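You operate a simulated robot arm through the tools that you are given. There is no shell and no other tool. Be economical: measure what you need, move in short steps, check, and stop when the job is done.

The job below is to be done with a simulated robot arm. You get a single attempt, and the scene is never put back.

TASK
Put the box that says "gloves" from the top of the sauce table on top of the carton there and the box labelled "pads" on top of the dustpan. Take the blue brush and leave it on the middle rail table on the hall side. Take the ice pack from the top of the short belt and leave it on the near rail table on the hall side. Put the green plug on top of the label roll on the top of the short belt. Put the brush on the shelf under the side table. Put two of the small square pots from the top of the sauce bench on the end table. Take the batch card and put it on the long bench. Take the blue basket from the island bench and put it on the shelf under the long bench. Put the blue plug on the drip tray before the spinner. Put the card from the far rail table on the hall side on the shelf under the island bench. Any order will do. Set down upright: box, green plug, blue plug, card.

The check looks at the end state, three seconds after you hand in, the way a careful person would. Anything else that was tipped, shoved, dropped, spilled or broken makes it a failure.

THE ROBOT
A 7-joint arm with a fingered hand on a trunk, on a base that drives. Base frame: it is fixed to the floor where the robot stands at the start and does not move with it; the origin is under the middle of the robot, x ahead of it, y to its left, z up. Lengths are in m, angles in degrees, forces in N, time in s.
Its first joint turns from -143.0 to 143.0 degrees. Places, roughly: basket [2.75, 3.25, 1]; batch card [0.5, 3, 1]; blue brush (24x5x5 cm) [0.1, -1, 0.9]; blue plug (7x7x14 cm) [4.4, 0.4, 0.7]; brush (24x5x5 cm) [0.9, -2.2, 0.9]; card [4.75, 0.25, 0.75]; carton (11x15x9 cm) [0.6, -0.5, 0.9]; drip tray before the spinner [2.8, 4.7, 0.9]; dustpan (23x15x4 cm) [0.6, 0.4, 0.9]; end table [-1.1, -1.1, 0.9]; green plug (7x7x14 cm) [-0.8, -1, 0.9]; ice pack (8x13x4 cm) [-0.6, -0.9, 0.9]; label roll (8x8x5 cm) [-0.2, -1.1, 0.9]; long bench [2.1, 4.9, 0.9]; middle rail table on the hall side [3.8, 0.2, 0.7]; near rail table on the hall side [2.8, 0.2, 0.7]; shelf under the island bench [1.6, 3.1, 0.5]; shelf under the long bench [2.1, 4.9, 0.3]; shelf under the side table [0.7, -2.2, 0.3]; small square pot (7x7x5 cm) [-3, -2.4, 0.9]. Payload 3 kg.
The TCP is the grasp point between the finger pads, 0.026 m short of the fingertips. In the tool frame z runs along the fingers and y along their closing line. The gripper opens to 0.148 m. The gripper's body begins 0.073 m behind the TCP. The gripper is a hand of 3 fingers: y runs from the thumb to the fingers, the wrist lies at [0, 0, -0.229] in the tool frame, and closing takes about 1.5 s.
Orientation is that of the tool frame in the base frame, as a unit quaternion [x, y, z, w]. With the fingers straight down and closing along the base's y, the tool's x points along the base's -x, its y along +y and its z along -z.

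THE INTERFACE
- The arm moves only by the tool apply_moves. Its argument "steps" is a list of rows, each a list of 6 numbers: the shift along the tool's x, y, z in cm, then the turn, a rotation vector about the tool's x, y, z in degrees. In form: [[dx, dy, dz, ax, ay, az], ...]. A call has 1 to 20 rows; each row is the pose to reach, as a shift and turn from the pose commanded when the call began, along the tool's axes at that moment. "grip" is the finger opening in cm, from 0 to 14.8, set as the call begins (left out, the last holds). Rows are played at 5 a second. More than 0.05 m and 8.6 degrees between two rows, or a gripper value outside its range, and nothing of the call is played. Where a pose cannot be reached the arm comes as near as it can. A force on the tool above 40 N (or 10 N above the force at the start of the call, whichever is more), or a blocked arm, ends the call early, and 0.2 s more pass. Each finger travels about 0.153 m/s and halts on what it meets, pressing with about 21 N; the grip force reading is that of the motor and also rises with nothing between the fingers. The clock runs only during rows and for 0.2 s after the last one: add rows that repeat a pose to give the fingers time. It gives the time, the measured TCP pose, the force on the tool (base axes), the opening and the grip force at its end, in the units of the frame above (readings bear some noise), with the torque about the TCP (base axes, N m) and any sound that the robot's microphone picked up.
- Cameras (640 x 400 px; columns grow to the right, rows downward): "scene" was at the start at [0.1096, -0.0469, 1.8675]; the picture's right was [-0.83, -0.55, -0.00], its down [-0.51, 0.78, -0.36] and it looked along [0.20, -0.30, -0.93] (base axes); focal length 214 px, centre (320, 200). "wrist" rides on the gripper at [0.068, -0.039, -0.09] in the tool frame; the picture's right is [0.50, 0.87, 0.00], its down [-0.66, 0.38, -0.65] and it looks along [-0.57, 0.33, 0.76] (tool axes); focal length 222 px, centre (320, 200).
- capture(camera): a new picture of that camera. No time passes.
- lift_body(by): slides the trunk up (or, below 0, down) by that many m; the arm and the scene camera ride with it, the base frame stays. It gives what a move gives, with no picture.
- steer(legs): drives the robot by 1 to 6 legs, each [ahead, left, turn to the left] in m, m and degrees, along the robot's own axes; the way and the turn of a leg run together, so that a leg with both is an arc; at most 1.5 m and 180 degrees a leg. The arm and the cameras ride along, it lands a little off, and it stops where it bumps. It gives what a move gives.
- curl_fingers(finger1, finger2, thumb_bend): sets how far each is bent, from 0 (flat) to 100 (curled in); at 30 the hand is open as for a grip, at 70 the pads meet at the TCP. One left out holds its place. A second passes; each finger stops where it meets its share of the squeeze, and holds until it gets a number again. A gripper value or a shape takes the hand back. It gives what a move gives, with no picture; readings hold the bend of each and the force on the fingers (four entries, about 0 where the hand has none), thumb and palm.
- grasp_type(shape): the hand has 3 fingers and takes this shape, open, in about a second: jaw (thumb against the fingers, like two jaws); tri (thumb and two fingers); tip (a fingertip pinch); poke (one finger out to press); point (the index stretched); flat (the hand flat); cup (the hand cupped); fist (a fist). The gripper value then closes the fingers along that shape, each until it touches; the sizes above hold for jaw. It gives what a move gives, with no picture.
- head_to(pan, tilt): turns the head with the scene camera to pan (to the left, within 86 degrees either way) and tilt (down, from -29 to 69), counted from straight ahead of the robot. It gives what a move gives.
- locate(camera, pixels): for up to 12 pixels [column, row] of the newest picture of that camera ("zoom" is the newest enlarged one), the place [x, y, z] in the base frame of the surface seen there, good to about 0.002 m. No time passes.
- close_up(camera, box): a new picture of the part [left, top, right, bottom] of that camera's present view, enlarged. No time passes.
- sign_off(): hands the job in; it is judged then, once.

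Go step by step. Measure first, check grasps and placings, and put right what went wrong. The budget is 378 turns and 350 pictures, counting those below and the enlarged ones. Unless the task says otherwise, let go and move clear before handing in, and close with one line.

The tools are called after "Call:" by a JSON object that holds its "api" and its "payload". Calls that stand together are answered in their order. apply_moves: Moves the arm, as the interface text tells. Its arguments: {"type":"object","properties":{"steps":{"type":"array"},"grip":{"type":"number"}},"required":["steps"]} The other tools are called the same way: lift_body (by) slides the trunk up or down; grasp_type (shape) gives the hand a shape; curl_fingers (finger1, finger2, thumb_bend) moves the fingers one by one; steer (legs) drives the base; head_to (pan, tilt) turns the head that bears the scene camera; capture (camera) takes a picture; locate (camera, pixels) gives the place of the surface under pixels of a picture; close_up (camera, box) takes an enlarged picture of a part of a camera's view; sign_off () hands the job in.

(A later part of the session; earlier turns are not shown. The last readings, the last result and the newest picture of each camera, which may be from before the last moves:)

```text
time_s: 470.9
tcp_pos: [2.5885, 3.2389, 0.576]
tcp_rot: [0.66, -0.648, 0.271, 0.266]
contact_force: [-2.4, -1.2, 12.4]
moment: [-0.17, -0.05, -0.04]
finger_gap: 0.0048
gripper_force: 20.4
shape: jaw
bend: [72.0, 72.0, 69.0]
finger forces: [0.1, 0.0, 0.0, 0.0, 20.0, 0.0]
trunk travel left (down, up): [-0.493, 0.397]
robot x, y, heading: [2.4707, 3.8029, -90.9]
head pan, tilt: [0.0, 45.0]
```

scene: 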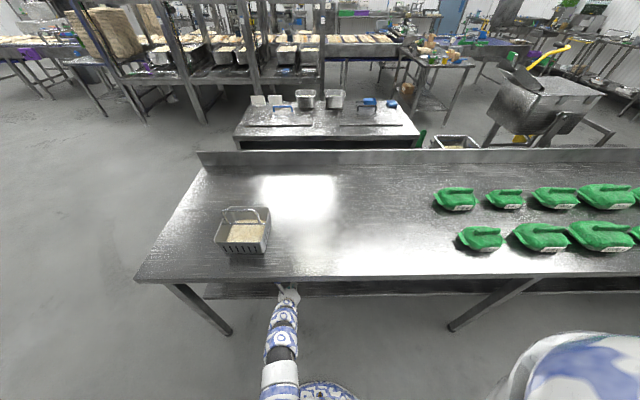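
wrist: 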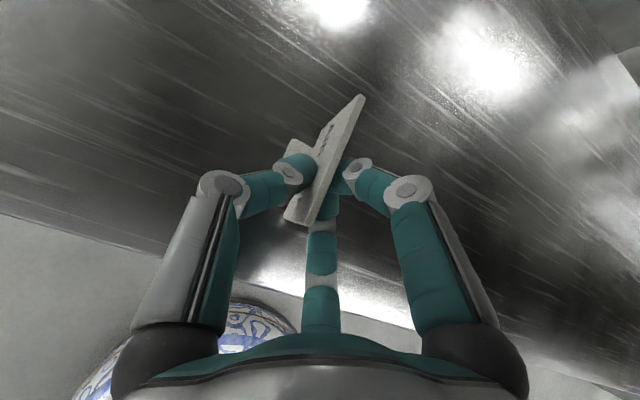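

Contact. Ease off, open to 5.5 cm and withdraw along the fingers.

Call:
{"api": "apply_moves", "payload": {"steps": [[0.1, 0, -0.1, 0, 0, 0], [0.1, 0, -0.1, 0, 0, 0]]}}

Call:
{"api": "apply_moves", "payload": {"steps": [[0, 0, 0, 0, 0, 0], [0, 0, 0, 0, 0, 0], [0, 0, 0, 0, 0, 0], [0, 0, 0, 0, 0, 0]], "grip": 5.5}}

Call:
{"api": "capture", "payload": {"camera": "wrist"}}

```text
time_s: 471.5
tcp_pos: [2.5888, 3.2378, 0.5757]
tcp_rot: [0.66, -0.648, 0.271, 0.265]
contact_force: [-1.9, -0.2, 7.3]
moment: [-0.06, 0.0, -0.01]
finger_gap: 0.0047
gripper_force: 20.8
shape: jaw
bend: [72.0, 72.0, 69.0]
finger forces: [0.1, 0.1, 0.0, 0.1, 19.5, 0.0]
trunk travel left (down, up): [-0.493, 0.397]
robot x, y, heading: [2.4677, 3.8042, -91.1]
head pan, tilt: [0.0, 45.0]
```

```text
time_s: 472.5
tcp_pos: [2.5891, 3.2382, 0.5755]
tcp_rot: [0.661, -0.648, 0.271, 0.265]
contact_force: [-0.2, 0.1, -0.1]
moment: [0.01, -0.02, -0.03]
finger_gap: 0.0548
gripper_force: 0.0
shape: jaw
bend: [77.0, 77.0, 70.0]
finger forces: [0.0, 0.0, 0.1, 0.0, 0.0, 0.0]
trunk travel left (down, up): [-0.493, 0.397]
robot x, y, heading: [2.4658, 3.8054, -91.2]
head pan, tilt: [0.0, 45.0]
```

```text
182 pictures are left
```

wrist: 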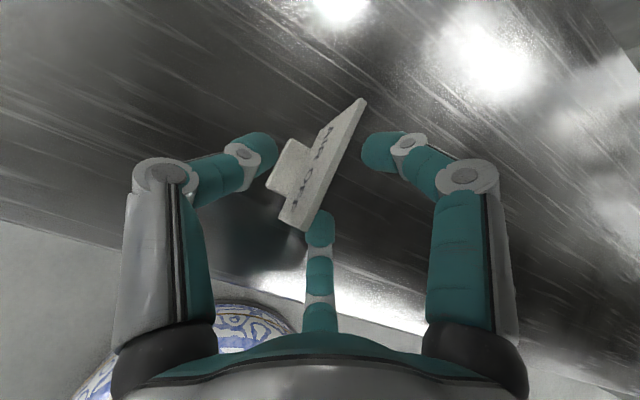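

Card stands free. Back straight out 0.35 m.

Call:
{"api": "steer", "payload": {"legs": [[-0.3, 0, 0]]}}

Call:
{"api": "capture", "payload": {"camera": "wrist"}}

Call:
{"api": "capture", "payload": {"camera": "scene"}}

```text
time_s: 474.5
tcp_pos: [2.5927, 3.5342, 0.5748]
tcp_rot: [0.66, -0.649, 0.271, 0.266]
contact_force: [0.2, -0.3, 0.0]
moment: [-0.01, 0.01, 0.02]
finger_gap: 0.0549
gripper_force: 0.0
shape: jaw
bend: [77.0, 77.0, 70.0]
finger forces: [0.0, 0.0, 0.1, 0.0, 0.0, 0.0]
trunk travel left (down, up): [-0.493, 0.397]
robot x, y, heading: [2.4738, 4.1016, -91.3]
head pan, tilt: [0.0, 45.0]
```

```text
181 pictures are left
```

wrist: 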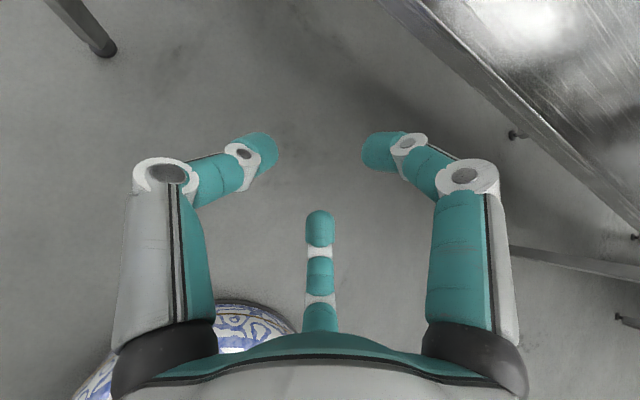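

```text
180 pictures are left
```

scene: 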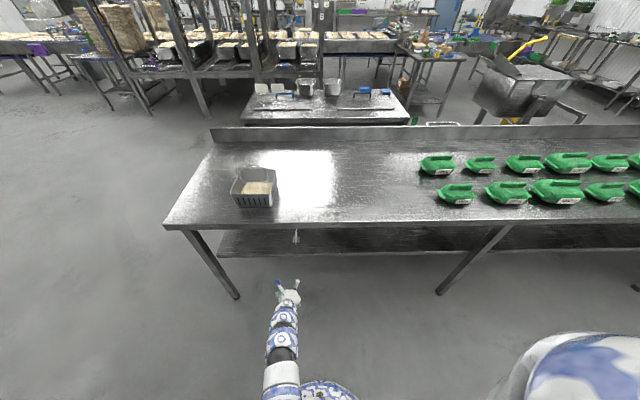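

The card stands on the shelf (pixel (295,236)). Raise the trunk, level the hand vertically, and head back for the blue brush.

Call:
{"api": "lift_body", "payload": {"by": 0.35}}

Call:
{"api": "apply_moves", "payload": {"steps": [[0, 0, 0, 0, -8, 0], [0, 0, 0, 0, -16, 0], [0, 0, 0, 0, -24, 0], [0, 0, 0, 0, -32, 0], [0, 0, 0, 0, -40, 0], [0, 0, 0, 0, -44.8, 0], [0, 0, 0, 0, -44.8, 0]], "grip": 14.8}}

Call:
{"api": "steer", "payload": {"legs": [[0, 1.1, 1], [1.4, 0, 0], [1.4, 0, 0], [0, 0, -89]]}}

```text
time_s: 477.9
tcp_pos: [2.5922, 3.5354, 0.9256]
tcp_rot: [0.659, -0.649, 0.271, 0.266]
contact_force: [0.4, -0.7, 0.5]
moment: [0.03, 0.04, 0.03]
finger_gap: 0.0545
gripper_force: 0.0
shape: jaw
bend: [77.0, 77.0, 70.0]
finger forces: [0.0, 0.1, 0.0, 0.0, 0.1, 0.1]
trunk travel left (down, up): [-0.843, 0.047]
robot x, y, heading: [2.4756, 4.1001, -91.3]
head pan, tilt: [0.0, 45.0]
```

```text
time_s: 479.6
tcp_pos: [2.5937, 3.5354, 0.9249]
tcp_rot: [0.713, -0.701, -0.002, -0.002]
contact_force: [0.5, -0.3, -0.2]
moment: [-0.04, 0.02, 0.02]
finger_gap: 0.1477
gripper_force: 0.0
shape: jaw
bend: [30.0, 30.0, 30.0]
finger forces: [0.0, 0.0, 0.0, 0.0, 0.1, 0.0]
trunk travel left (down, up): [-0.843, 0.047]
robot x, y, heading: [2.477, 4.1, -91.2]
head pan, tilt: [0.0, 45.0]
```

```text
time_s: 502.5
tcp_pos: [2.9736, 1.103, 0.9252]
tcp_rot: [-0.013, 1.0, 0.0, 0.002]
contact_force: [-0.3, 0.6, -0.7]
moment: [-0.02, 0.02, -0.02]
finger_gap: 0.1478
gripper_force: 0.0
shape: jaw
bend: [30.0, 30.0, 30.0]
finger forces: [0.0, 0.1, 0.0, 0.0, 0.1, 0.0]
trunk travel left (down, up): [-0.843, 0.047]
robot x, y, heading: [3.5425, 1.228, 179.3]
head pan, tilt: [0.0, 45.0]
```

Drive west along the aisle to x≈-0.05, then face the belt.

Call:
{"api": "steer", "payload": {"legs": [[1.4, 0, 0], [1.4, 0, 0], [0.8, 0, 0.7]]}}

Call:
{"api": "steer", "payload": {"legs": [[0, 0, 90], [0.75, 0, 0]]}}

Call:
{"api": "head_to", "payload": {"pan": 0, "tilt": 50}}

Call:
{"api": "capture", "payload": {"camera": "scene"}}

```text
time_s: 520.2
tcp_pos: [-0.6743, 1.2038, 0.9252]
tcp_rot: [-0.006, 1.0, 0.0, 0.003]
contact_force: [-0.5, 0.8, -0.9]
moment: [0.01, -0.01, -0.02]
finger_gap: 0.1479
gripper_force: 0.1
shape: jaw
bend: [30.0, 30.0, 30.0]
finger forces: [0.0, 0.0, 0.0, 0.0, 0.0, 0.0]
trunk travel left (down, up): [-0.843, 0.047]
robot x, y, heading: [-0.1084, 1.3148, 178.5]
head pan, tilt: [0.0, 45.0]
```

```text
time_s: 528.1
tcp_pos: [0.0148, 0.0126, 0.9241]
tcp_rot: [0.719, -0.695, -0.002, -0.002]
contact_force: [0.2, -0.2, 0.0]
moment: [0.0, -0.01, 0.01]
finger_gap: 0.1479
gripper_force: 0.1
shape: jaw
bend: [30.0, 30.0, 30.0]
finger forces: [0.0, 0.1, 0.0, 0.0, 0.1, 0.0]
trunk travel left (down, up): [-0.843, 0.047]
robot x, y, heading: [-0.1155, 0.5743, -90.1]
head pan, tilt: [0.0, 45.0]
```

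```text
time_s: 528.7
tcp_pos: [0.0153, 0.0117, 0.9253]
tcp_rot: [0.721, -0.693, -0.002, -0.002]
contact_force: [0.1, 0.0, 1.3]
moment: [-0.04, 0.0, -0.01]
finger_gap: 0.148
gripper_force: 0.0
shape: jaw
bend: [30.0, 30.0, 30.0]
finger forces: [0.1, 0.1, 0.0, 0.0, 0.1, 0.1]
trunk travel left (down, up): [-0.843, 0.047]
robot x, y, heading: [-0.1165, 0.5733, -90.2]
head pan, tilt: [0.0, 50.0]
```

```text
179 pictures are left
```

scene: 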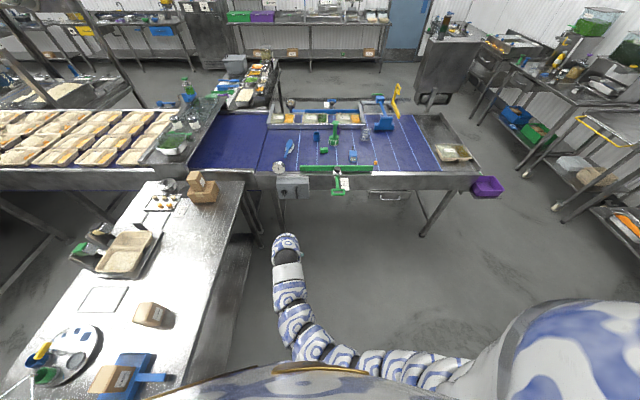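

Call:
{"api": "apply_moves", "payload": {"steps": [[0, 0, -4, 0, 0, 0], [0, 0, -8, 0, 0, 0], [0, 0, -12, 0, 0, 0], [0, 0, -16, 0, 0, 0], [0, 0, -16, 0, 0, 0]]}}

Call:
{"api": "steer", "payload": {"legs": [[0, 0.08, 0], [0.86, 0, 0]]}}

Call:
{"api": "head_to", "payload": {"pan": 0, "tilt": 60}}

Call:
{"api": "capture", "payload": {"camera": "scene"}}

Call:
{"api": "capture", "payload": {"camera": "wrist"}}

```text
time_s: 529.9
tcp_pos: [0.0142, 0.0113, 1.085]
tcp_rot: [0.72, -0.694, -0.001, -0.001]
contact_force: [0.7, -0.6, -0.9]
moment: [0.0, 0.01, -0.01]
finger_gap: 0.1479
gripper_force: 0.0
shape: jaw
bend: [30.0, 30.0, 30.0]
finger forces: [0.1, 0.1, 0.0, 0.1, 0.1, 0.0]
trunk travel left (down, up): [-0.843, 0.047]
robot x, y, heading: [-0.1147, 0.5762, -89.9]
head pan, tilt: [0.0, 50.0]
```

```text
time_s: 535.1
tcp_pos: [0.0984, -0.8473, 1.0843]
tcp_rot: [0.721, -0.693, -0.002, -0.002]
contact_force: [-0.3, 1.1, -0.2]
moment: [0.01, 0.0, -0.01]
finger_gap: 0.1478
gripper_force: 0.1
shape: jaw
bend: [30.0, 30.0, 30.0]
finger forces: [0.0, 0.0, 0.0, 0.0, 0.0, 0.0]
trunk travel left (down, up): [-0.843, 0.047]
robot x, y, heading: [-0.0333, -0.2874, -89.8]
head pan, tilt: [0.0, 50.0]
```

```text
time_s: 535.9
tcp_pos: [0.0958, -0.8465, 1.0846]
tcp_rot: [0.721, -0.693, -0.001, -0.001]
contact_force: [-0.5, -0.6, -0.2]
moment: [0.02, -0.02, 0.01]
finger_gap: 0.148
gripper_force: 0.0
shape: jaw
bend: [30.0, 30.0, 30.0]
finger forces: [0.0, 0.0, 0.0, 0.0, 0.0, 0.0]
trunk travel left (down, up): [-0.843, 0.047]
robot x, y, heading: [-0.0351, -0.2846, -89.9]
head pan, tilt: [0.0, 60.0]
```

```text
178 pictures are left
```

scene: 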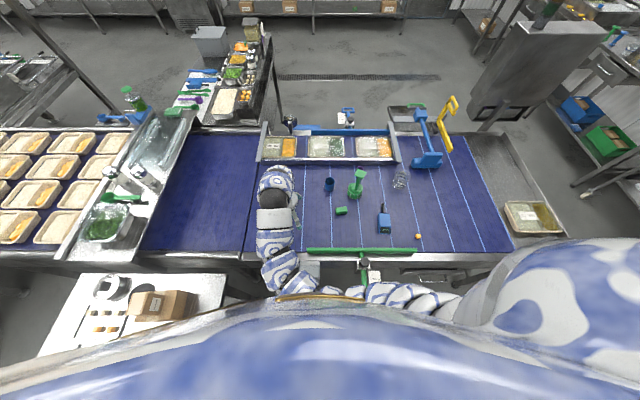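

```text
177 pictures are left
```

wrist: 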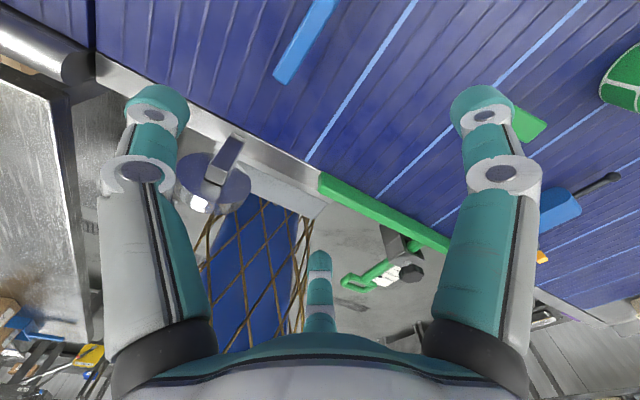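

Call:
{"api": "locate", "payload": {"camera": "wrist", "pixels": [[283, 75], [300, 40], [325, 8], [318, 20], [292, 40], [312, 30], [215, 180], [230, 145]]}}

```text
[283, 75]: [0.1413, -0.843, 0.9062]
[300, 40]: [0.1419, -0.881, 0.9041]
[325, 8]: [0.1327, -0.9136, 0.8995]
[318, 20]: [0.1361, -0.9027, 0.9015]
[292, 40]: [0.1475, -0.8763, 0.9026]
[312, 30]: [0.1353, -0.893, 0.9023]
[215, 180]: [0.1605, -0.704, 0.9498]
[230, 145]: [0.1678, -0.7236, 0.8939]
```

The camera faces back at me in this yaw; rotate the hand ~-172° to the default yaw for a forward view and better flexibility.

Call:
{"api": "apply_moves", "payload": {"steps": [[0, 0, 0, 0, 0, -8.5], [0, 0, 0, 0, 0, -17], [0, 0, 0, 0, 0, -25.5], [0, 0, 0, 0, 0, -34], [0, 0, 0, 0, 0, -42.5], [0, 0, 0, 0, 0, -51], [0, 0, 0, 0, 0, -59.5], [0, 0, 0, 0, 0, -68], [0, 0, 0, 0, 0, -76.5], [0, 0, 0, 0, 0, -85], [0, 0, 0, 0, 0, -93.5], [0, 0, 0, 0, 0, -102], [0, 0, 0, 0, 0, -110.5], [0, 0, 0, 0, 0, -119], [0, 0, 0, 0, 0, -127.5], [0, 0, 0, 0, 0, -136], [0, 0, 0, 0, 0, -144.5], [0, 0, 0, 0, 0, -153], [0, 0, 0, 0, 0, -161.5], [0, 0, 0, 0, 0, -170]]}}

Call:
{"api": "capture", "payload": {"camera": "wrist"}}

```text
time_s: 540.0
tcp_pos: [0.0972, -0.8458, 1.0859]
tcp_rot: [0.753, 0.658, 0.001, -0.001]
contact_force: [-0.5, 0.0, 0.3]
moment: [0.0, 0.02, -0.02]
finger_gap: 0.1477
gripper_force: 0.0
shape: jaw
bend: [30.0, 30.0, 30.0]
finger forces: [0.1, 0.0, 0.0, 0.0, 0.0, 0.0]
trunk travel left (down, up): [-0.843, 0.047]
robot x, y, heading: [-0.0386, -0.284, -89.7]
head pan, tilt: [0.0, 60.0]
```

```text
176 pictures are left
```

wrist: 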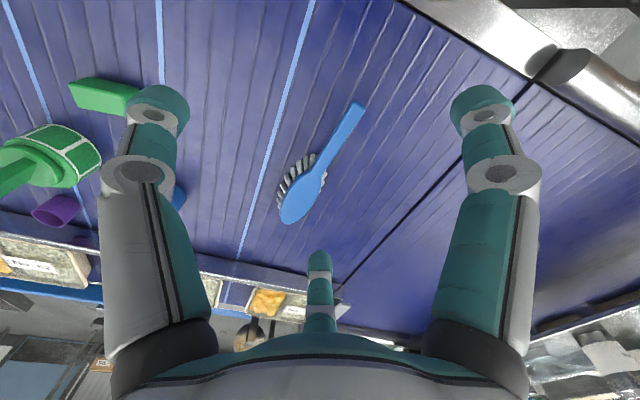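

Call:
{"api": "close_up", "payload": {"camera": "wrist", "box": [240, 80, 400, 240]}}

Call:
{"api": "locate", "payload": {"camera": "wrist", "pixels": [[362, 106], [345, 130], [330, 155], [322, 168], [312, 185], [300, 205], [290, 220], [285, 190], [300, 170], [318, 190], [280, 205]]}}

```text
2.50 times, centred on (320, 160) of wrist
```

zoom: 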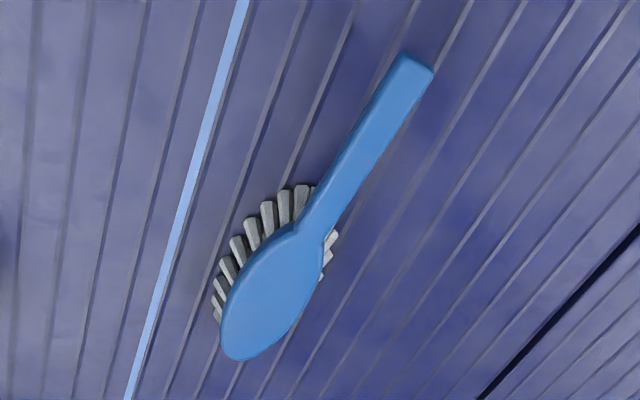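

```text
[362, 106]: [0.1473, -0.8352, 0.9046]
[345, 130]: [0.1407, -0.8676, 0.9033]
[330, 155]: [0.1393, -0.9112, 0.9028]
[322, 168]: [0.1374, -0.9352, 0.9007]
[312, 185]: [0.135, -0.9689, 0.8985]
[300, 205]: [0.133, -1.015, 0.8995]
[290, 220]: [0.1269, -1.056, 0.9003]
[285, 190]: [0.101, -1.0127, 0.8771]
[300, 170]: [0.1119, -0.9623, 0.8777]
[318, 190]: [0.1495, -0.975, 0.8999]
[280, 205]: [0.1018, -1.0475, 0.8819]
```

The brush sits bristles-down, back at z≈0.90; grip the neck at (0.136,-0.942).

Call:
{"api": "apply_moves", "payload": {"steps": [[-3, 1.7, 2, 0, 0, 0], [-6, 3.4, 5, 0, 0, 0], [-9, 5.15, 8, 0, 0, 0], [-9, 5.15, 12, 0, 0, 0], [-9, 5.15, 16, 0, 0, 0], [-9, 5.15, 18.4, 0, 0, 0], [-9, 5.15, 18.4, 0, 0, 0]]}}

Call:
{"api": "capture", "payload": {"camera": "wrist"}}

```text
time_s: 541.6
tcp_pos: [0.1369, -0.9415, 0.8983]
tcp_rot: [0.753, 0.658, 0.002, -0.001]
contact_force: [0.0, -0.4, -0.2]
moment: [0.01, 0.01, 0.01]
finger_gap: 0.1478
gripper_force: 0.1
shape: jaw
bend: [30.0, 30.0, 30.0]
finger forces: [0.1, 0.0, 0.1, 0.0, 0.0, 0.1]
trunk travel left (down, up): [-0.843, 0.047]
robot x, y, heading: [-0.0322, -0.2825, -89.7]
head pan, tilt: [0.0, 60.0]
```

```text
174 pictures are left
```

wrist: 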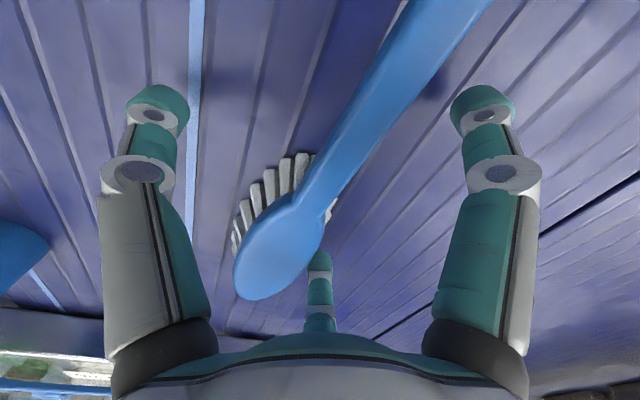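

Call:
{"api": "apply_moves", "payload": {"steps": [[0, 0, 0, 0, 0, 0], [0, 0, 0, 0, 0, 0], [0, 0, 0, 0, 0, 0], [0, 0, 0, 0, 0, 0], [0, 0, 0, 0, 0, 0], [0, 0, 0, 0, 0, 0], [0, 0, 0, 0, 0, 0], [0, 0, 0, 0, 0, 0], [0, 0, 0, 0, 0, 0]], "grip": 0}}

Call:
{"api": "capture", "payload": {"camera": "wrist"}}

```text
time_s: 543.6
tcp_pos: [0.1367, -0.9416, 0.8977]
tcp_rot: [0.753, 0.658, 0.003, -0.001]
contact_force: [0.5, -0.5, -0.6]
moment: [0.02, -0.01, 0.0]
finger_gap: 0.0002
gripper_force: 21.1
shape: jaw
bend: [70.0, 80.0, 67.0]
finger forces: [1.3, 0.7, 0.0, 0.1, 1.7, 0.0]
trunk travel left (down, up): [-0.843, 0.047]
robot x, y, heading: [-0.0348, -0.2827, -89.7]
head pan, tilt: [0.0, 60.0]
```

```text
173 pictures are left
```

wrist: 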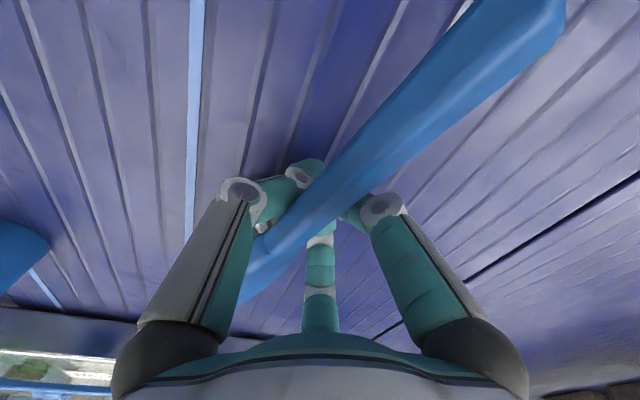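

The fingers slid under the handle and lifted it. Reopen gently and look.

Call:
{"api": "apply_moves", "payload": {"steps": [[0, 0, 0, 0, 0, 0], [0, 0, 0, 0, 0, 0], [0, 0, 0, 0, 0, 0]], "grip": 3}}

Call:
{"api": "apply_moves", "payload": {"steps": [[0, 0, 0, 0, 0, 0], [0, 0, 0, 0, 0, 0], [0, 0, 0, 0, 0, 0], [0, 0, 0, 0, 0, 0]], "grip": 8}}

Call:
{"api": "capture", "payload": {"camera": "wrist"}}

```text
time_s: 544.5
tcp_pos: [0.1361, -0.9424, 0.8985]
tcp_rot: [0.753, 0.658, 0.002, -0.002]
contact_force: [-0.4, -0.1, -0.1]
moment: [-0.03, -0.02, -0.03]
finger_gap: 0.0296
gripper_force: 0.1
shape: jaw
bend: [75.0, 75.0, 70.0]
finger forces: [0.0, 0.1, 0.0, 0.0, 0.4, 0.1]
trunk travel left (down, up): [-0.843, 0.047]
robot x, y, heading: [-0.0337, -0.2808, -89.7]
head pan, tilt: [0.0, 60.0]
```

```text
time_s: 545.5
tcp_pos: [0.1371, -0.9425, 0.8985]
tcp_rot: [0.753, 0.658, 0.002, -0.001]
contact_force: [0.2, 0.2, 0.1]
moment: [-0.02, 0.02, -0.02]
finger_gap: 0.0793
gripper_force: 0.0
shape: jaw
bend: [35.0, 35.0, 70.0]
finger forces: [0.0, 0.0, 0.1, 0.0, 0.1, 0.1]
trunk travel left (down, up): [-0.843, 0.047]
robot x, y, heading: [-0.0335, -0.2868, -89.9]
head pan, tilt: [0.0, 60.0]
```

```text
172 pictures are left
```

wrist: 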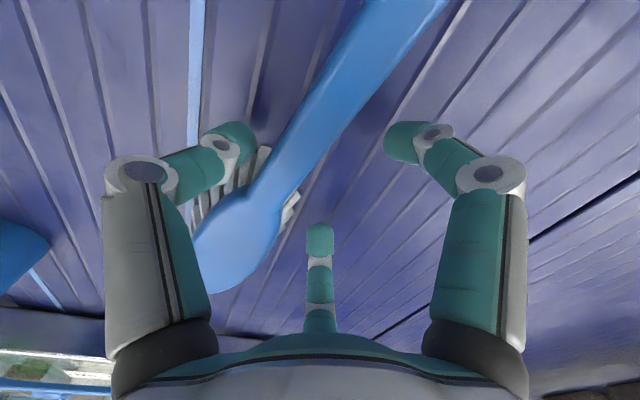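

Brush is back on its bristles, slightly shifted. Raise and remeasure.

Call:
{"api": "apply_moves", "payload": {"steps": [[0, 0, -4, 0, 0, 0], [0, 0, -8, 0, 0, 0], [0, 0, -12, 0, 0, 0], [0, 0, -12, 0, 0, 0]], "grip": 14.8}}

Call:
{"api": "capture", "payload": {"camera": "wrist"}}

```text
time_s: 546.5
tcp_pos: [0.1379, -0.9415, 1.0201]
tcp_rot: [0.753, 0.658, 0.003, -0.002]
contact_force: [-0.2, 1.0, 0.2]
moment: [-0.02, -0.03, -0.04]
finger_gap: 0.1482
gripper_force: 0.0
shape: jaw
bend: [30.0, 30.0, 30.0]
finger forces: [0.0, 0.0, 0.0, 0.0, 0.0, 0.0]
trunk travel left (down, up): [-0.843, 0.047]
robot x, y, heading: [-0.0352, -0.2845, -89.8]
head pan, tilt: [0.0, 60.0]
```

```text
171 pictures are left
```

wrist: 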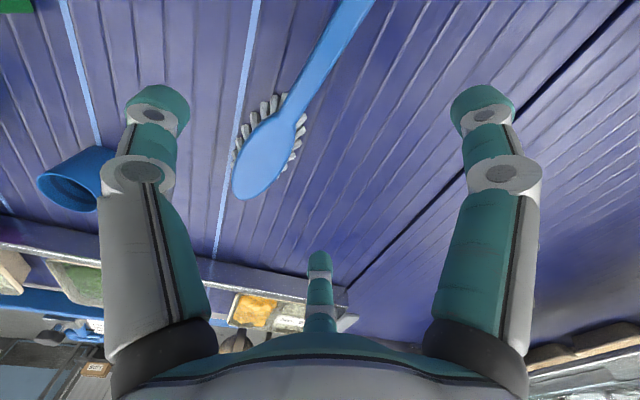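

Call:
{"api": "locate", "payload": {"camera": "wrist", "pixels": [[365, 5], [340, 40], [318, 70], [300, 92], [288, 112], [265, 150], [245, 190], [304, 96], [290, 85], [240, 165], [285, 150]]}}

```text
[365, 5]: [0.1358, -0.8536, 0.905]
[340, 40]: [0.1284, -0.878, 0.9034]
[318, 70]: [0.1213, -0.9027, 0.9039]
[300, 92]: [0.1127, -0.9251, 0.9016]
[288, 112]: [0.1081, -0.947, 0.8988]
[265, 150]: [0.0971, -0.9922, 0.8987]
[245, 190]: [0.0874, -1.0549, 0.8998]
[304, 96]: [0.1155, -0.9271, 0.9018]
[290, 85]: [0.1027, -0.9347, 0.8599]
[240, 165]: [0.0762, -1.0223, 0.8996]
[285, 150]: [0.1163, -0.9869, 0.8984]
```

Neck now at ≈(0.1105,-0.938), axis 13.5° off. Grip higher (TCP 0.910) this time.

Call:
{"api": "apply_moves", "payload": {"steps": [[0, -1.4, 2, 0, 0, 3], [0, -2.7, 5, 0, 0, 5.8], [0, -2.7, 9, 0, 0, 5.8], [0, -2.7, 11, 0, 0, 5.8], [0, -2.7, 11, 0, 0, 5.8]], "grip": 8}}

Call:
{"api": "apply_moves", "payload": {"steps": [[0, 0, 0, 0, 0, 0], [0, 0, 0, 0, 0, 0], [0, 0, 0, 0, 0, 0], [0, 0, 0, 0, 0, 0], [0, 0, 0, 0, 0, 0], [0, 0, 0, 0, 0, 0]], "grip": 0}}

Call:
{"api": "capture", "payload": {"camera": "wrist"}}

```text
time_s: 547.5
tcp_pos: [0.1131, -0.9453, 0.9216]
tcp_rot: [0.787, 0.617, -0.001, 0.008]
contact_force: [0.7, -1.0, 35.0]
moment: [-1.41, -0.33, 0.02]
finger_gap: 0.0785
gripper_force: 0.0
shape: jaw
bend: [34.0, 83.0, 70.0]
finger forces: [0.1, 34.6, 0.1, 0.0, 0.0, 0.0]
trunk travel left (down, up): [-0.843, 0.047]
robot x, y, heading: [-0.0347, -0.2838, -89.6]
head pan, tilt: [0.0, 60.0]
stopped in row 5: the force on the tool passed its limit (the readings are from after the stop); the commanded pose is now the measured one
```

```text
time_s: 548.9
tcp_pos: [0.1094, -0.9418, 0.9177]
tcp_rot: [0.786, 0.618, 0.0, 0.005]
contact_force: [-18.4, 11.7, 31.8]
moment: [0.29, 0.5, 0.1]
finger_gap: 0.0161
gripper_force: 21.2
shape: jaw
bend: [77.0, 82.0, 71.0]
finger forces: [20.2, 0.1, 0.1, 0.1, 39.1, 0.0]
trunk travel left (down, up): [-0.843, 0.047]
robot x, y, heading: [-0.0357, -0.2864, -89.9]
head pan, tilt: [0.0, 60.0]
```

```text
170 pictures are left
```

wrist: 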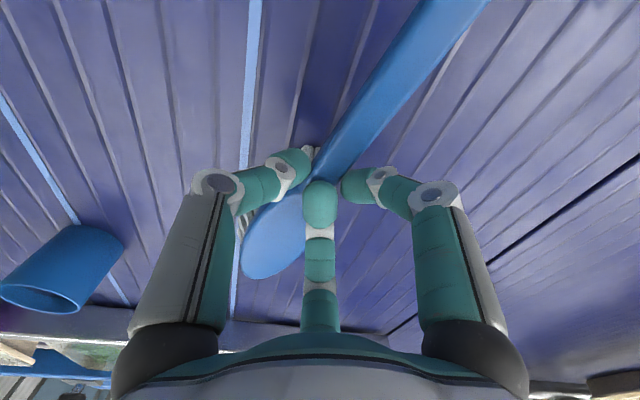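

A finger landed on the brush head. Ease up, open, raise, and grip the handle further from the head instead.

Call:
{"api": "apply_moves", "payload": {"steps": [[0, 0, -0.6, 0, 0, 0], [0, 0, -0.9, 0, 0, 0]]}}

Call:
{"api": "apply_moves", "payload": {"steps": [[0, 0, 0, 0, 0, 0], [0, 0, 0, 0, 0, 0], [0, 0, 0, 0, 0, 0], [0, 0, 0, 0, 0, 0], [0, 0, -4, 0, 0, 0], [0, 0, -8, 0, 0, 0], [0, 0, -10, 0, 0, 0], [0, 0, -10, 0, 0, 0]], "grip": 14.8}}

Call:
{"api": "capture", "payload": {"camera": "wrist"}}

```text
time_s: 549.5
tcp_pos: [0.1122, -0.943, 0.9234]
tcp_rot: [0.785, 0.619, 0.0, 0.004]
contact_force: [0.0, -0.3, -0.3]
moment: [0.03, -0.01, 0.02]
finger_gap: 0.0118
gripper_force: 21.1
shape: jaw
bend: [75.0, 82.0, 69.0]
finger forces: [22.5, 0.0, 0.1, 0.0, 23.4, 0.0]
trunk travel left (down, up): [-0.843, 0.047]
robot x, y, heading: [-0.0301, -0.2869, -89.6]
head pan, tilt: [0.0, 60.0]
```

```text
time_s: 551.3
tcp_pos: [0.1116, -0.9465, 1.0259]
tcp_rot: [0.786, 0.618, 0.001, 0.004]
contact_force: [0.0, 0.3, 0.0]
moment: [-0.01, -0.03, 0.03]
finger_gap: 0.1479
gripper_force: 0.1
shape: jaw
bend: [30.0, 30.0, 30.0]
finger forces: [0.1, 0.1, 0.0, 0.0, 0.0, 0.0]
trunk travel left (down, up): [-0.843, 0.047]
robot x, y, heading: [-0.0318, -0.285, -89.8]
head pan, tilt: [0.0, 60.0]
```

```text
169 pictures are left
```

wrist: 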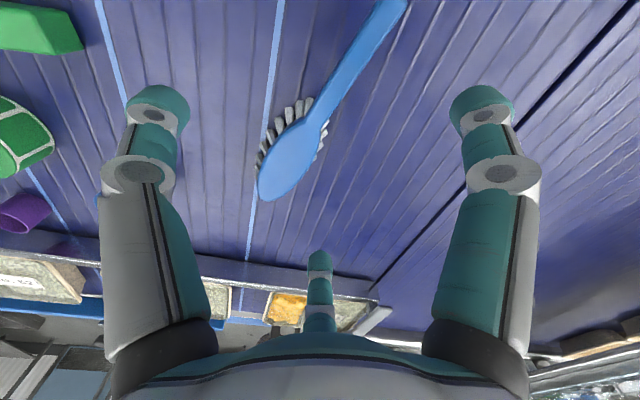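

Call:
{"api": "locate", "payload": {"camera": "wrist", "pixels": [[390, 8], [370, 35], [350, 68], [335, 92], [320, 115], [300, 150], [270, 195]]}}

```text
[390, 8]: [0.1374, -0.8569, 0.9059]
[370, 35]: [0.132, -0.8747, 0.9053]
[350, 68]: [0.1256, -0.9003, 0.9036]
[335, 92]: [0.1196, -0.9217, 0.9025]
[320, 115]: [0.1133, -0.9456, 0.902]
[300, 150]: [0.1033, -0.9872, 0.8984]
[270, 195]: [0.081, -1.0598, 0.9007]
```

Call:
{"api": "apply_moves", "payload": {"steps": [[2.6, 0.2, 2, 0, 0, 0], [5.2, 0.3, 5, 0, 0, 0], [5.2, 0.3, 9, 0, 0, 0], [5.2, 0.3, 11.4, 0, 0, 0], [5.2, 0.3, 11.4, 0, 0, 0]], "grip": 14.8}}

Call:
{"api": "apply_moves", "payload": {"steps": [[0, 0, 0, 0, 0, 0], [0, 0, 0, 0, 0, 0], [0, 0, 0, 0, 0, 0], [0, 0, 0, 0, 0, 0], [0, 0, 0, 0, 0, 0], [0, 0, 0, 0, 0, 0], [0, 0, 0, 0, 0, 0], [0, 0, 0, 0, 0, 0], [0, 0, 0, 0, 0, 0]], "grip": 0}}

Call:
{"api": "capture", "payload": {"camera": "wrist"}}

```text
time_s: 552.5
tcp_pos: [0.1288, -0.8942, 0.9123]
tcp_rot: [0.786, 0.619, 0.002, 0.004]
contact_force: [0.7, 0.9, 1.1]
moment: [0.01, -0.01, -0.02]
finger_gap: 0.1481
gripper_force: 0.0
shape: jaw
bend: [30.0, 30.0, 30.0]
finger forces: [0.1, 0.0, 0.0, 0.0, 0.0, 0.0]
trunk travel left (down, up): [-0.843, 0.047]
robot x, y, heading: [-0.0378, -0.2838, -90.0]
head pan, tilt: [0.0, 60.0]
```

```text
time_s: 554.5
tcp_pos: [0.128, -0.8938, 0.9112]
tcp_rot: [0.786, 0.618, 0.001, 0.005]
contact_force: [-0.8, -0.3, 1.6]
moment: [0.03, 0.11, -0.02]
finger_gap: 0.0263
gripper_force: 21.1
shape: jaw
bend: [77.0, 77.0, 70.0]
finger forces: [13.7, 14.1, 0.1, 0.0, 23.0, 0.0]
trunk travel left (down, up): [-0.843, 0.047]
robot x, y, heading: [-0.0338, -0.2861, -90.0]
head pan, tilt: [0.0, 60.0]
```

```text
168 pictures are left
```

wrist: 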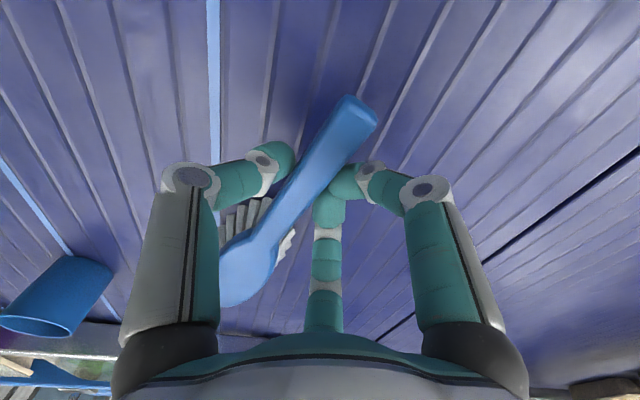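

Handle gripped by all three. Lift gently and check.

Call:
{"api": "apply_moves", "payload": {"steps": [[0, 0, -1, 0, 0, 0], [0, 0, -3, 0, 0, 0], [0, 0, -6, 0, 0, 0], [0, 0, -6, 0, 0, 0]]}}

Call:
{"api": "capture", "payload": {"camera": "wrist"}}

```text
time_s: 555.5
tcp_pos: [0.129, -0.8932, 0.972]
tcp_rot: [0.786, 0.618, 0.001, 0.004]
contact_force: [-0.8, -0.6, -1.2]
moment: [0.07, -0.01, 0.02]
finger_gap: 0.0259
gripper_force: 21.4
shape: jaw
bend: [78.0, 77.0, 70.0]
finger forces: [16.3, 15.3, 0.0, 0.0, 22.6, 0.1]
trunk travel left (down, up): [-0.843, 0.047]
robot x, y, heading: [-0.0381, -0.2838, -90.0]
head pan, tilt: [0.0, 60.0]
```

```text
167 pictures are left
```

wrist: 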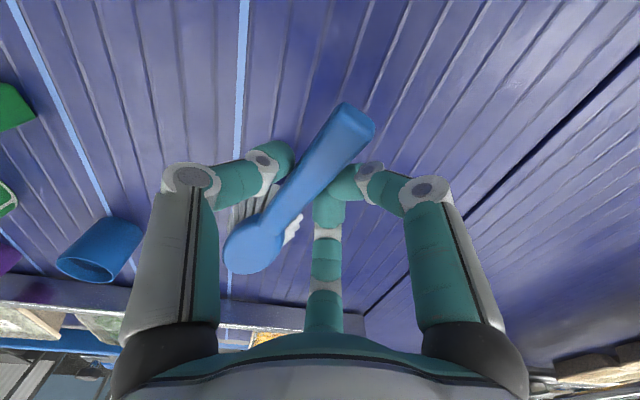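

Held with slight droop. Raise further, back out and drive to the middle rail table.

Call:
{"api": "apply_moves", "payload": {"steps": [[0, 0, -4, 0, 0, 0], [0, 0, -8, 0, 0, 0], [0, 0, -10, 0, 0, 0], [0, 0, -10, 0, 0, 0]]}}

Call:
{"api": "steer", "payload": {"legs": [[-0.8, 0, 0], [-0.75, 0, 0], [0, 0, 90]]}}

Call:
{"api": "capture", "payload": {"camera": "wrist"}}

```text
time_s: 556.5
tcp_pos: [0.1273, -0.8955, 1.0722]
tcp_rot: [0.786, 0.619, 0.0, 0.003]
contact_force: [-0.3, 0.1, -0.6]
moment: [0.1, -0.04, 0.01]
finger_gap: 0.0256
gripper_force: 20.8
shape: jaw
bend: [78.0, 77.0, 70.0]
finger forces: [17.2, 16.4, 0.0, 0.0, 22.5, 0.0]
trunk travel left (down, up): [-0.843, 0.047]
robot x, y, heading: [-0.036, -0.2846, -90.2]
head pan, tilt: [0.0, 60.0]
```

```text
time_s: 568.3
tcp_pos: [0.5621, 1.4449, 1.0721]
tcp_rot: [0.11, 0.994, 0.003, 0.002]
contact_force: [-0.2, 0.4, -1.3]
moment: [0.03, 0.09, 0.04]
finger_gap: 0.0256
gripper_force: 21.2
shape: jaw
bend: [78.0, 77.0, 70.0]
finger forces: [17.8, 17.1, 0.0, 0.1, 22.1, 0.0]
trunk travel left (down, up): [-0.843, 0.047]
robot x, y, heading: [-0.0483, 1.2744, 1.1]
head pan, tilt: [0.0, 60.0]
```

```text
166 pictures are left
```

wrist: 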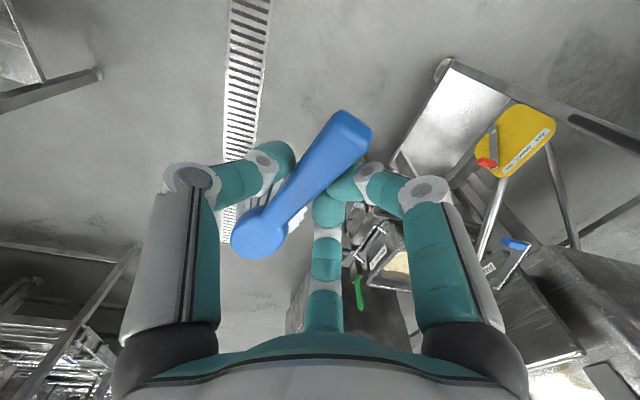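

Call:
{"api": "steer", "payload": {"legs": [[1.4, 0, -1.5], [1.4, 0, 0], [1.05, 0, 0], [0, 0, -90]]}}

Call:
{"api": "lift_body", "payload": {"by": -0.15}}

Call:
{"api": "head_to", "payload": {"pan": 0, "tilt": 50}}

Call:
{"api": "capture", "payload": {"camera": "scene"}}

Call:
{"api": "capture", "payload": {"camera": "wrist"}}

```text
time_s: 590.9
tcp_pos: [3.9482, 0.6482, 1.0721]
tcp_rot: [0.803, 0.595, 0.0, 0.005]
contact_force: [-0.3, -0.4, -0.7]
moment: [0.08, -0.05, 0.0]
finger_gap: 0.0255
gripper_force: 20.8
shape: jaw
bend: [78.0, 77.0, 70.0]
finger forces: [18.6, 18.0, 0.1, 0.0, 22.0, 0.0]
trunk travel left (down, up): [-0.843, 0.047]
robot x, y, heading: [3.8233, 1.2633, -93.1]
head pan, tilt: [0.0, 60.0]
```

```text
time_s: 592.6
tcp_pos: [3.9485, 0.6471, 0.9219]
tcp_rot: [0.803, 0.595, 0.001, 0.004]
contact_force: [0.0, -0.3, -1.3]
moment: [0.08, -0.01, -0.01]
finger_gap: 0.0254
gripper_force: 21.2
shape: jaw
bend: [78.0, 77.0, 70.0]
finger forces: [18.8, 18.2, 0.1, 0.1, 22.0, 0.0]
trunk travel left (down, up): [-0.693, 0.197]
robot x, y, heading: [3.8204, 1.2666, -93.3]
head pan, tilt: [0.0, 60.0]
```

```text
time_s: 593.3
tcp_pos: [3.9471, 0.6462, 0.9227]
tcp_rot: [0.803, 0.596, 0.001, 0.003]
contact_force: [-0.5, 0.0, -0.6]
moment: [0.09, -0.06, -0.02]
finger_gap: 0.0258
gripper_force: 20.9
shape: jaw
bend: [78.0, 77.0, 70.0]
finger forces: [18.8, 18.2, 0.1, 0.0, 22.0, 0.1]
trunk travel left (down, up): [-0.693, 0.197]
robot x, y, heading: [3.8259, 1.2629, -93.0]
head pan, tilt: [0.0, 50.0]
```

```text
165 pictures are left
```

scene: 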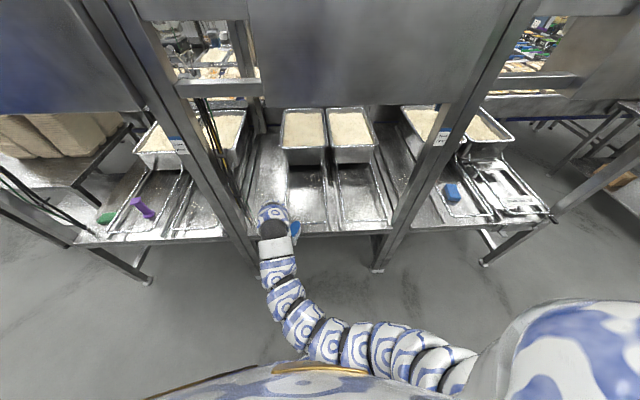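

```text
164 pictures are left
```

wrist: 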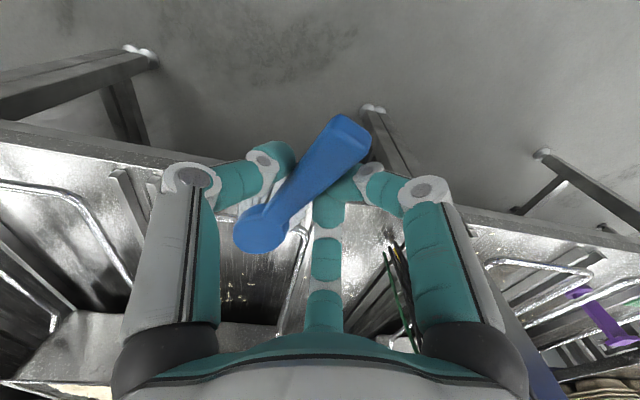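

Call:
{"api": "close_up", "payload": {"camera": "scene", "box": [230, 140, 420, 250]}}

Call:
{"api": "locate", "payload": {"camera": "scene", "pixels": [[307, 185], [307, 210], [285, 190], [327, 190], [335, 200], [360, 200], [384, 190], [305, 227], [265, 180], [380, 240], [245, 230], [355, 220]]}}

Call:
{"api": "locate", "payload": {"camera": "wrist", "pixels": [[350, 130], [310, 185], [262, 230], [250, 245], [300, 235]]}}

```text
3.37 times, centred on (325, 195) of scene
```

zoom: 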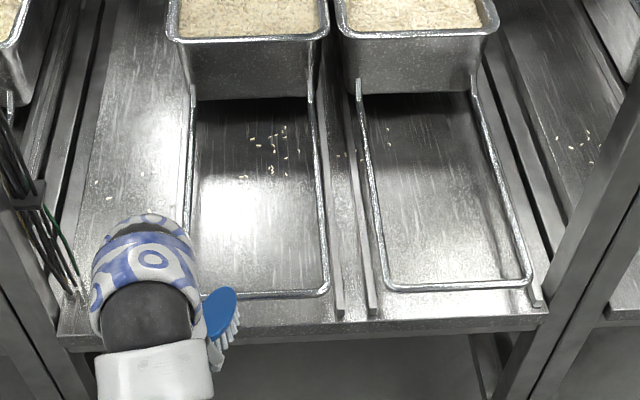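

```text
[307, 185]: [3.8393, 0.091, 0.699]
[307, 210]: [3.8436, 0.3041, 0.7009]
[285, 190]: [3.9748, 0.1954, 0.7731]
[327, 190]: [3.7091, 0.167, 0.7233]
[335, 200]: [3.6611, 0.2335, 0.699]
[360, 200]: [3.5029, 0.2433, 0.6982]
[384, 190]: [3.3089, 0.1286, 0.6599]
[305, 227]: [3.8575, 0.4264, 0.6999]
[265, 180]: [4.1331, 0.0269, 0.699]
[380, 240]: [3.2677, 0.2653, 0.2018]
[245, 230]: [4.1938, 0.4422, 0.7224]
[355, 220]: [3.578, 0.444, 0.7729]
```

```text
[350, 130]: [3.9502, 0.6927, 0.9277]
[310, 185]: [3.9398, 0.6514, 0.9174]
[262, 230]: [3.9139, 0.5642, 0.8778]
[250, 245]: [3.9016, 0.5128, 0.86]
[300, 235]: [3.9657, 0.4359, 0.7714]
```

Bay 1 (x 3.74–3.965) on the middle table is free. Drive so the hand is over it.

Call:
{"api": "steer", "payload": {"legs": [[0, -0.1, 3], [0.35, 0, 0]]}}

Call:
{"api": "capture", "payload": {"camera": "wrist"}}

Call:
{"api": "close_up", "payload": {"camera": "scene", "box": [230, 140, 420, 260]}}

```text
time_s: 596.4
tcp_pos: [3.881, 0.3075, 0.9209]
tcp_rot: [0.787, 0.617, 0.001, 0.004]
contact_force: [-0.9, -1.0, -1.1]
moment: [0.1, -0.02, 0.02]
finger_gap: 0.0254
gripper_force: 20.8
shape: jaw
bend: [78.0, 77.0, 70.0]
finger forces: [18.8, 18.2, 0.0, 0.0, 22.0, 0.1]
trunk travel left (down, up): [-0.693, 0.197]
robot x, y, heading: [3.72, 0.9184, -89.9]
head pan, tilt: [0.0, 50.0]
```

```text
162 pictures are left
```

wrist: 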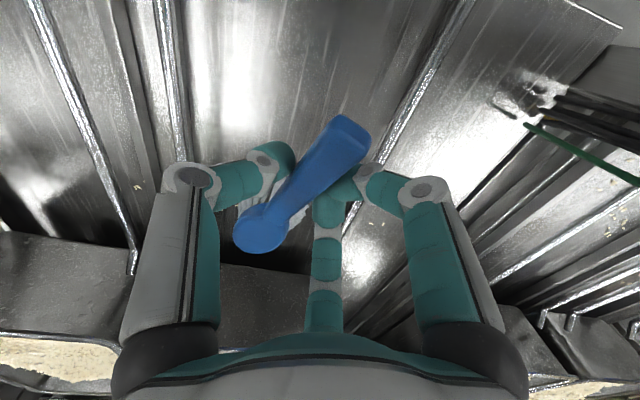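

```text
3.33 times, centred on (325, 200) of scene
```

zoom: 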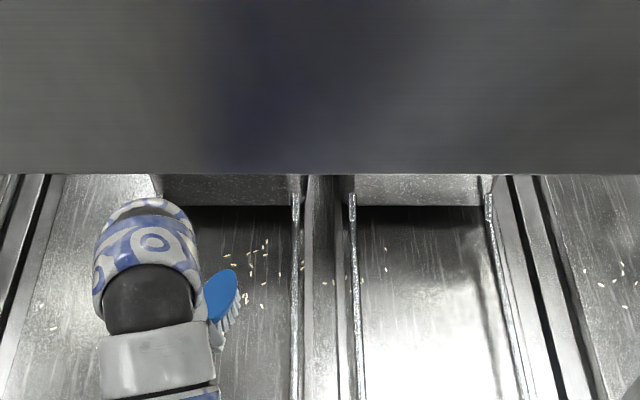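

Call:
{"api": "apply_moves", "payload": {"steps": [[-0.3, -1.4, 3, 0, 0, 0], [-0.7, -2.7, 6.5, 0, 0, 0], [-0.7, -2.7, 10, 0, 0, 0], [-0.7, -2.7, 10, 0, 0, 0]]}}

Call:
{"api": "apply_moves", "payload": {"steps": [[0, 0, 0.8, 0, 0, 0], [0, 0, 1.6, 0, 0, 0], [0, 0, 2.4, 0, 0, 0], [0, 0, 3.2, 0, 0, 0], [0, 0, 4, 0, 0, 0], [0, 0, 4, 0, 0, 0]]}}

Call:
{"api": "capture", "payload": {"camera": "wrist"}}

```text
time_s: 597.4
tcp_pos: [3.8542, 0.3057, 0.821]
tcp_rot: [0.786, 0.618, 0.0, 0.004]
contact_force: [0.2, -0.7, -1.0]
moment: [0.11, -0.04, -0.01]
finger_gap: 0.0255
gripper_force: 21.8
shape: jaw
bend: [78.0, 77.0, 70.0]
finger forces: [19.3, 19.1, 0.1, 0.1, 22.3, 0.0]
trunk travel left (down, up): [-0.693, 0.197]
robot x, y, heading: [3.7186, 0.9204, -89.9]
head pan, tilt: [0.0, 50.0]
```

```text
time_s: 598.8
tcp_pos: [3.8546, 0.306, 0.7822]
tcp_rot: [0.786, 0.618, 0.001, 0.005]
contact_force: [-0.3, 0.3, -0.6]
moment: [-0.08, 0.03, 0.0]
finger_gap: 0.0254
gripper_force: 20.9
shape: jaw
bend: [77.0, 77.0, 70.0]
finger forces: [18.3, 19.3, 0.0, 0.0, 22.2, 0.0]
trunk travel left (down, up): [-0.693, 0.197]
robot x, y, heading: [3.7207, 0.9188, -89.8]
head pan, tilt: [0.0, 50.0]
```

```text
160 pictures are left
```

wrist: 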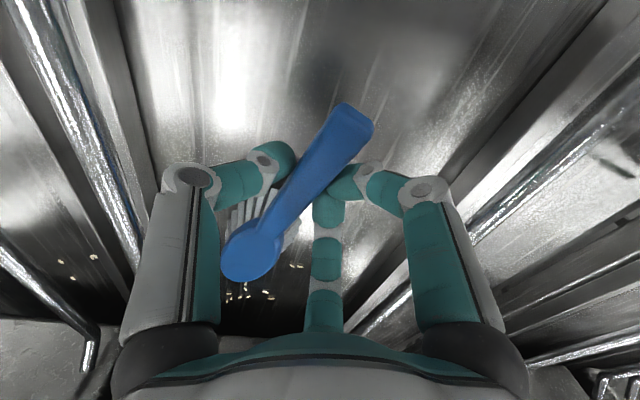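

The head is touching and the brush is levelling. Continue to z≈0.754.

Call:
{"api": "apply_moves", "payload": {"steps": [[0, 0, 0.7, 0, 0, 0], [0, 0, 1.4, 0, 0, 0], [0, 0, 2.1, 0, 0, 0], [0, 0, 2.8, 0, 0, 0], [0, 0, 2.8, 0, 0, 0]]}}

Call:
{"api": "capture", "payload": {"camera": "wrist"}}

```text
time_s: 600.0
tcp_pos: [3.8536, 0.3056, 0.7534]
tcp_rot: [0.786, 0.618, 0.001, 0.003]
contact_force: [0.4, 0.9, -0.2]
moment: [-0.12, 0.08, 0.02]
finger_gap: 0.0255
gripper_force: 20.6
shape: jaw
bend: [77.0, 77.0, 70.0]
finger forces: [18.4, 20.4, 0.1, 0.1, 22.7, 0.1]
trunk travel left (down, up): [-0.693, 0.197]
robot x, y, heading: [3.7208, 0.9161, -89.8]
head pan, tilt: [0.0, 50.0]
```

```text
159 pictures are left
```

wrist: 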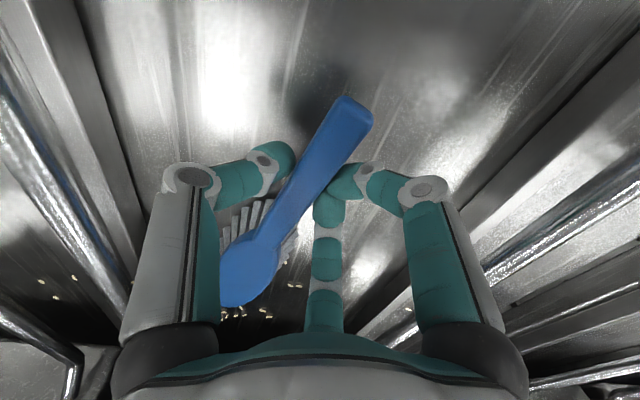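

Level again. Open and rise vertically.

Call:
{"api": "apply_moves", "payload": {"steps": [[0, 0, 0.1, 0, 0, 0], [0, 0, 0.1, 0, 0, 0], [0, 0, 0.1, 0, 0, 0], [0, 0, 0.1, 0, 0, 0], [0, 0, 0.1, 0, 0, 0], [0, 0, 0.1, 0, 0, 0], [0, 0, -4, 0, 0, 0], [0, 0, -8, 0, 0, 0], [0, 0, -12, 0, 0, 0], [0, 0, -15, 0, 0, 0], [0, 0, -15, 0, 0, 0]], "grip": 14.8}}

Call:
{"api": "capture", "payload": {"camera": "wrist"}}

```text
time_s: 602.4
tcp_pos: [3.8529, 0.3077, 0.9019]
tcp_rot: [0.787, 0.618, 0.001, 0.004]
contact_force: [0.0, 0.1, -0.3]
moment: [-0.02, -0.01, 0.02]
finger_gap: 0.1479
gripper_force: 0.2
shape: jaw
bend: [30.0, 30.0, 30.0]
finger forces: [0.1, 0.0, 0.1, 0.0, 0.0, 0.0]
trunk travel left (down, up): [-0.693, 0.197]
robot x, y, heading: [3.7183, 0.9203, -89.7]
head pan, tilt: [0.0, 50.0]
```

```text
158 pictures are left
```

wrist: 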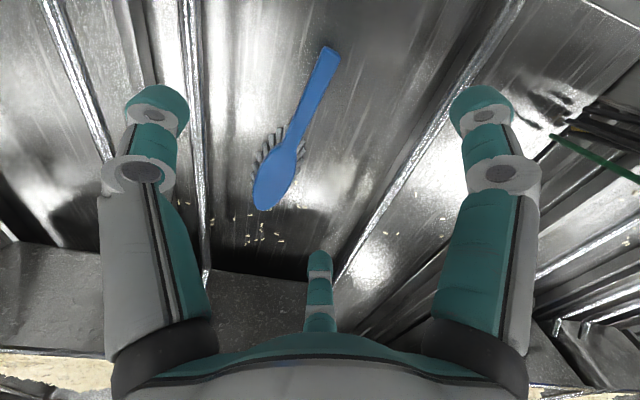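

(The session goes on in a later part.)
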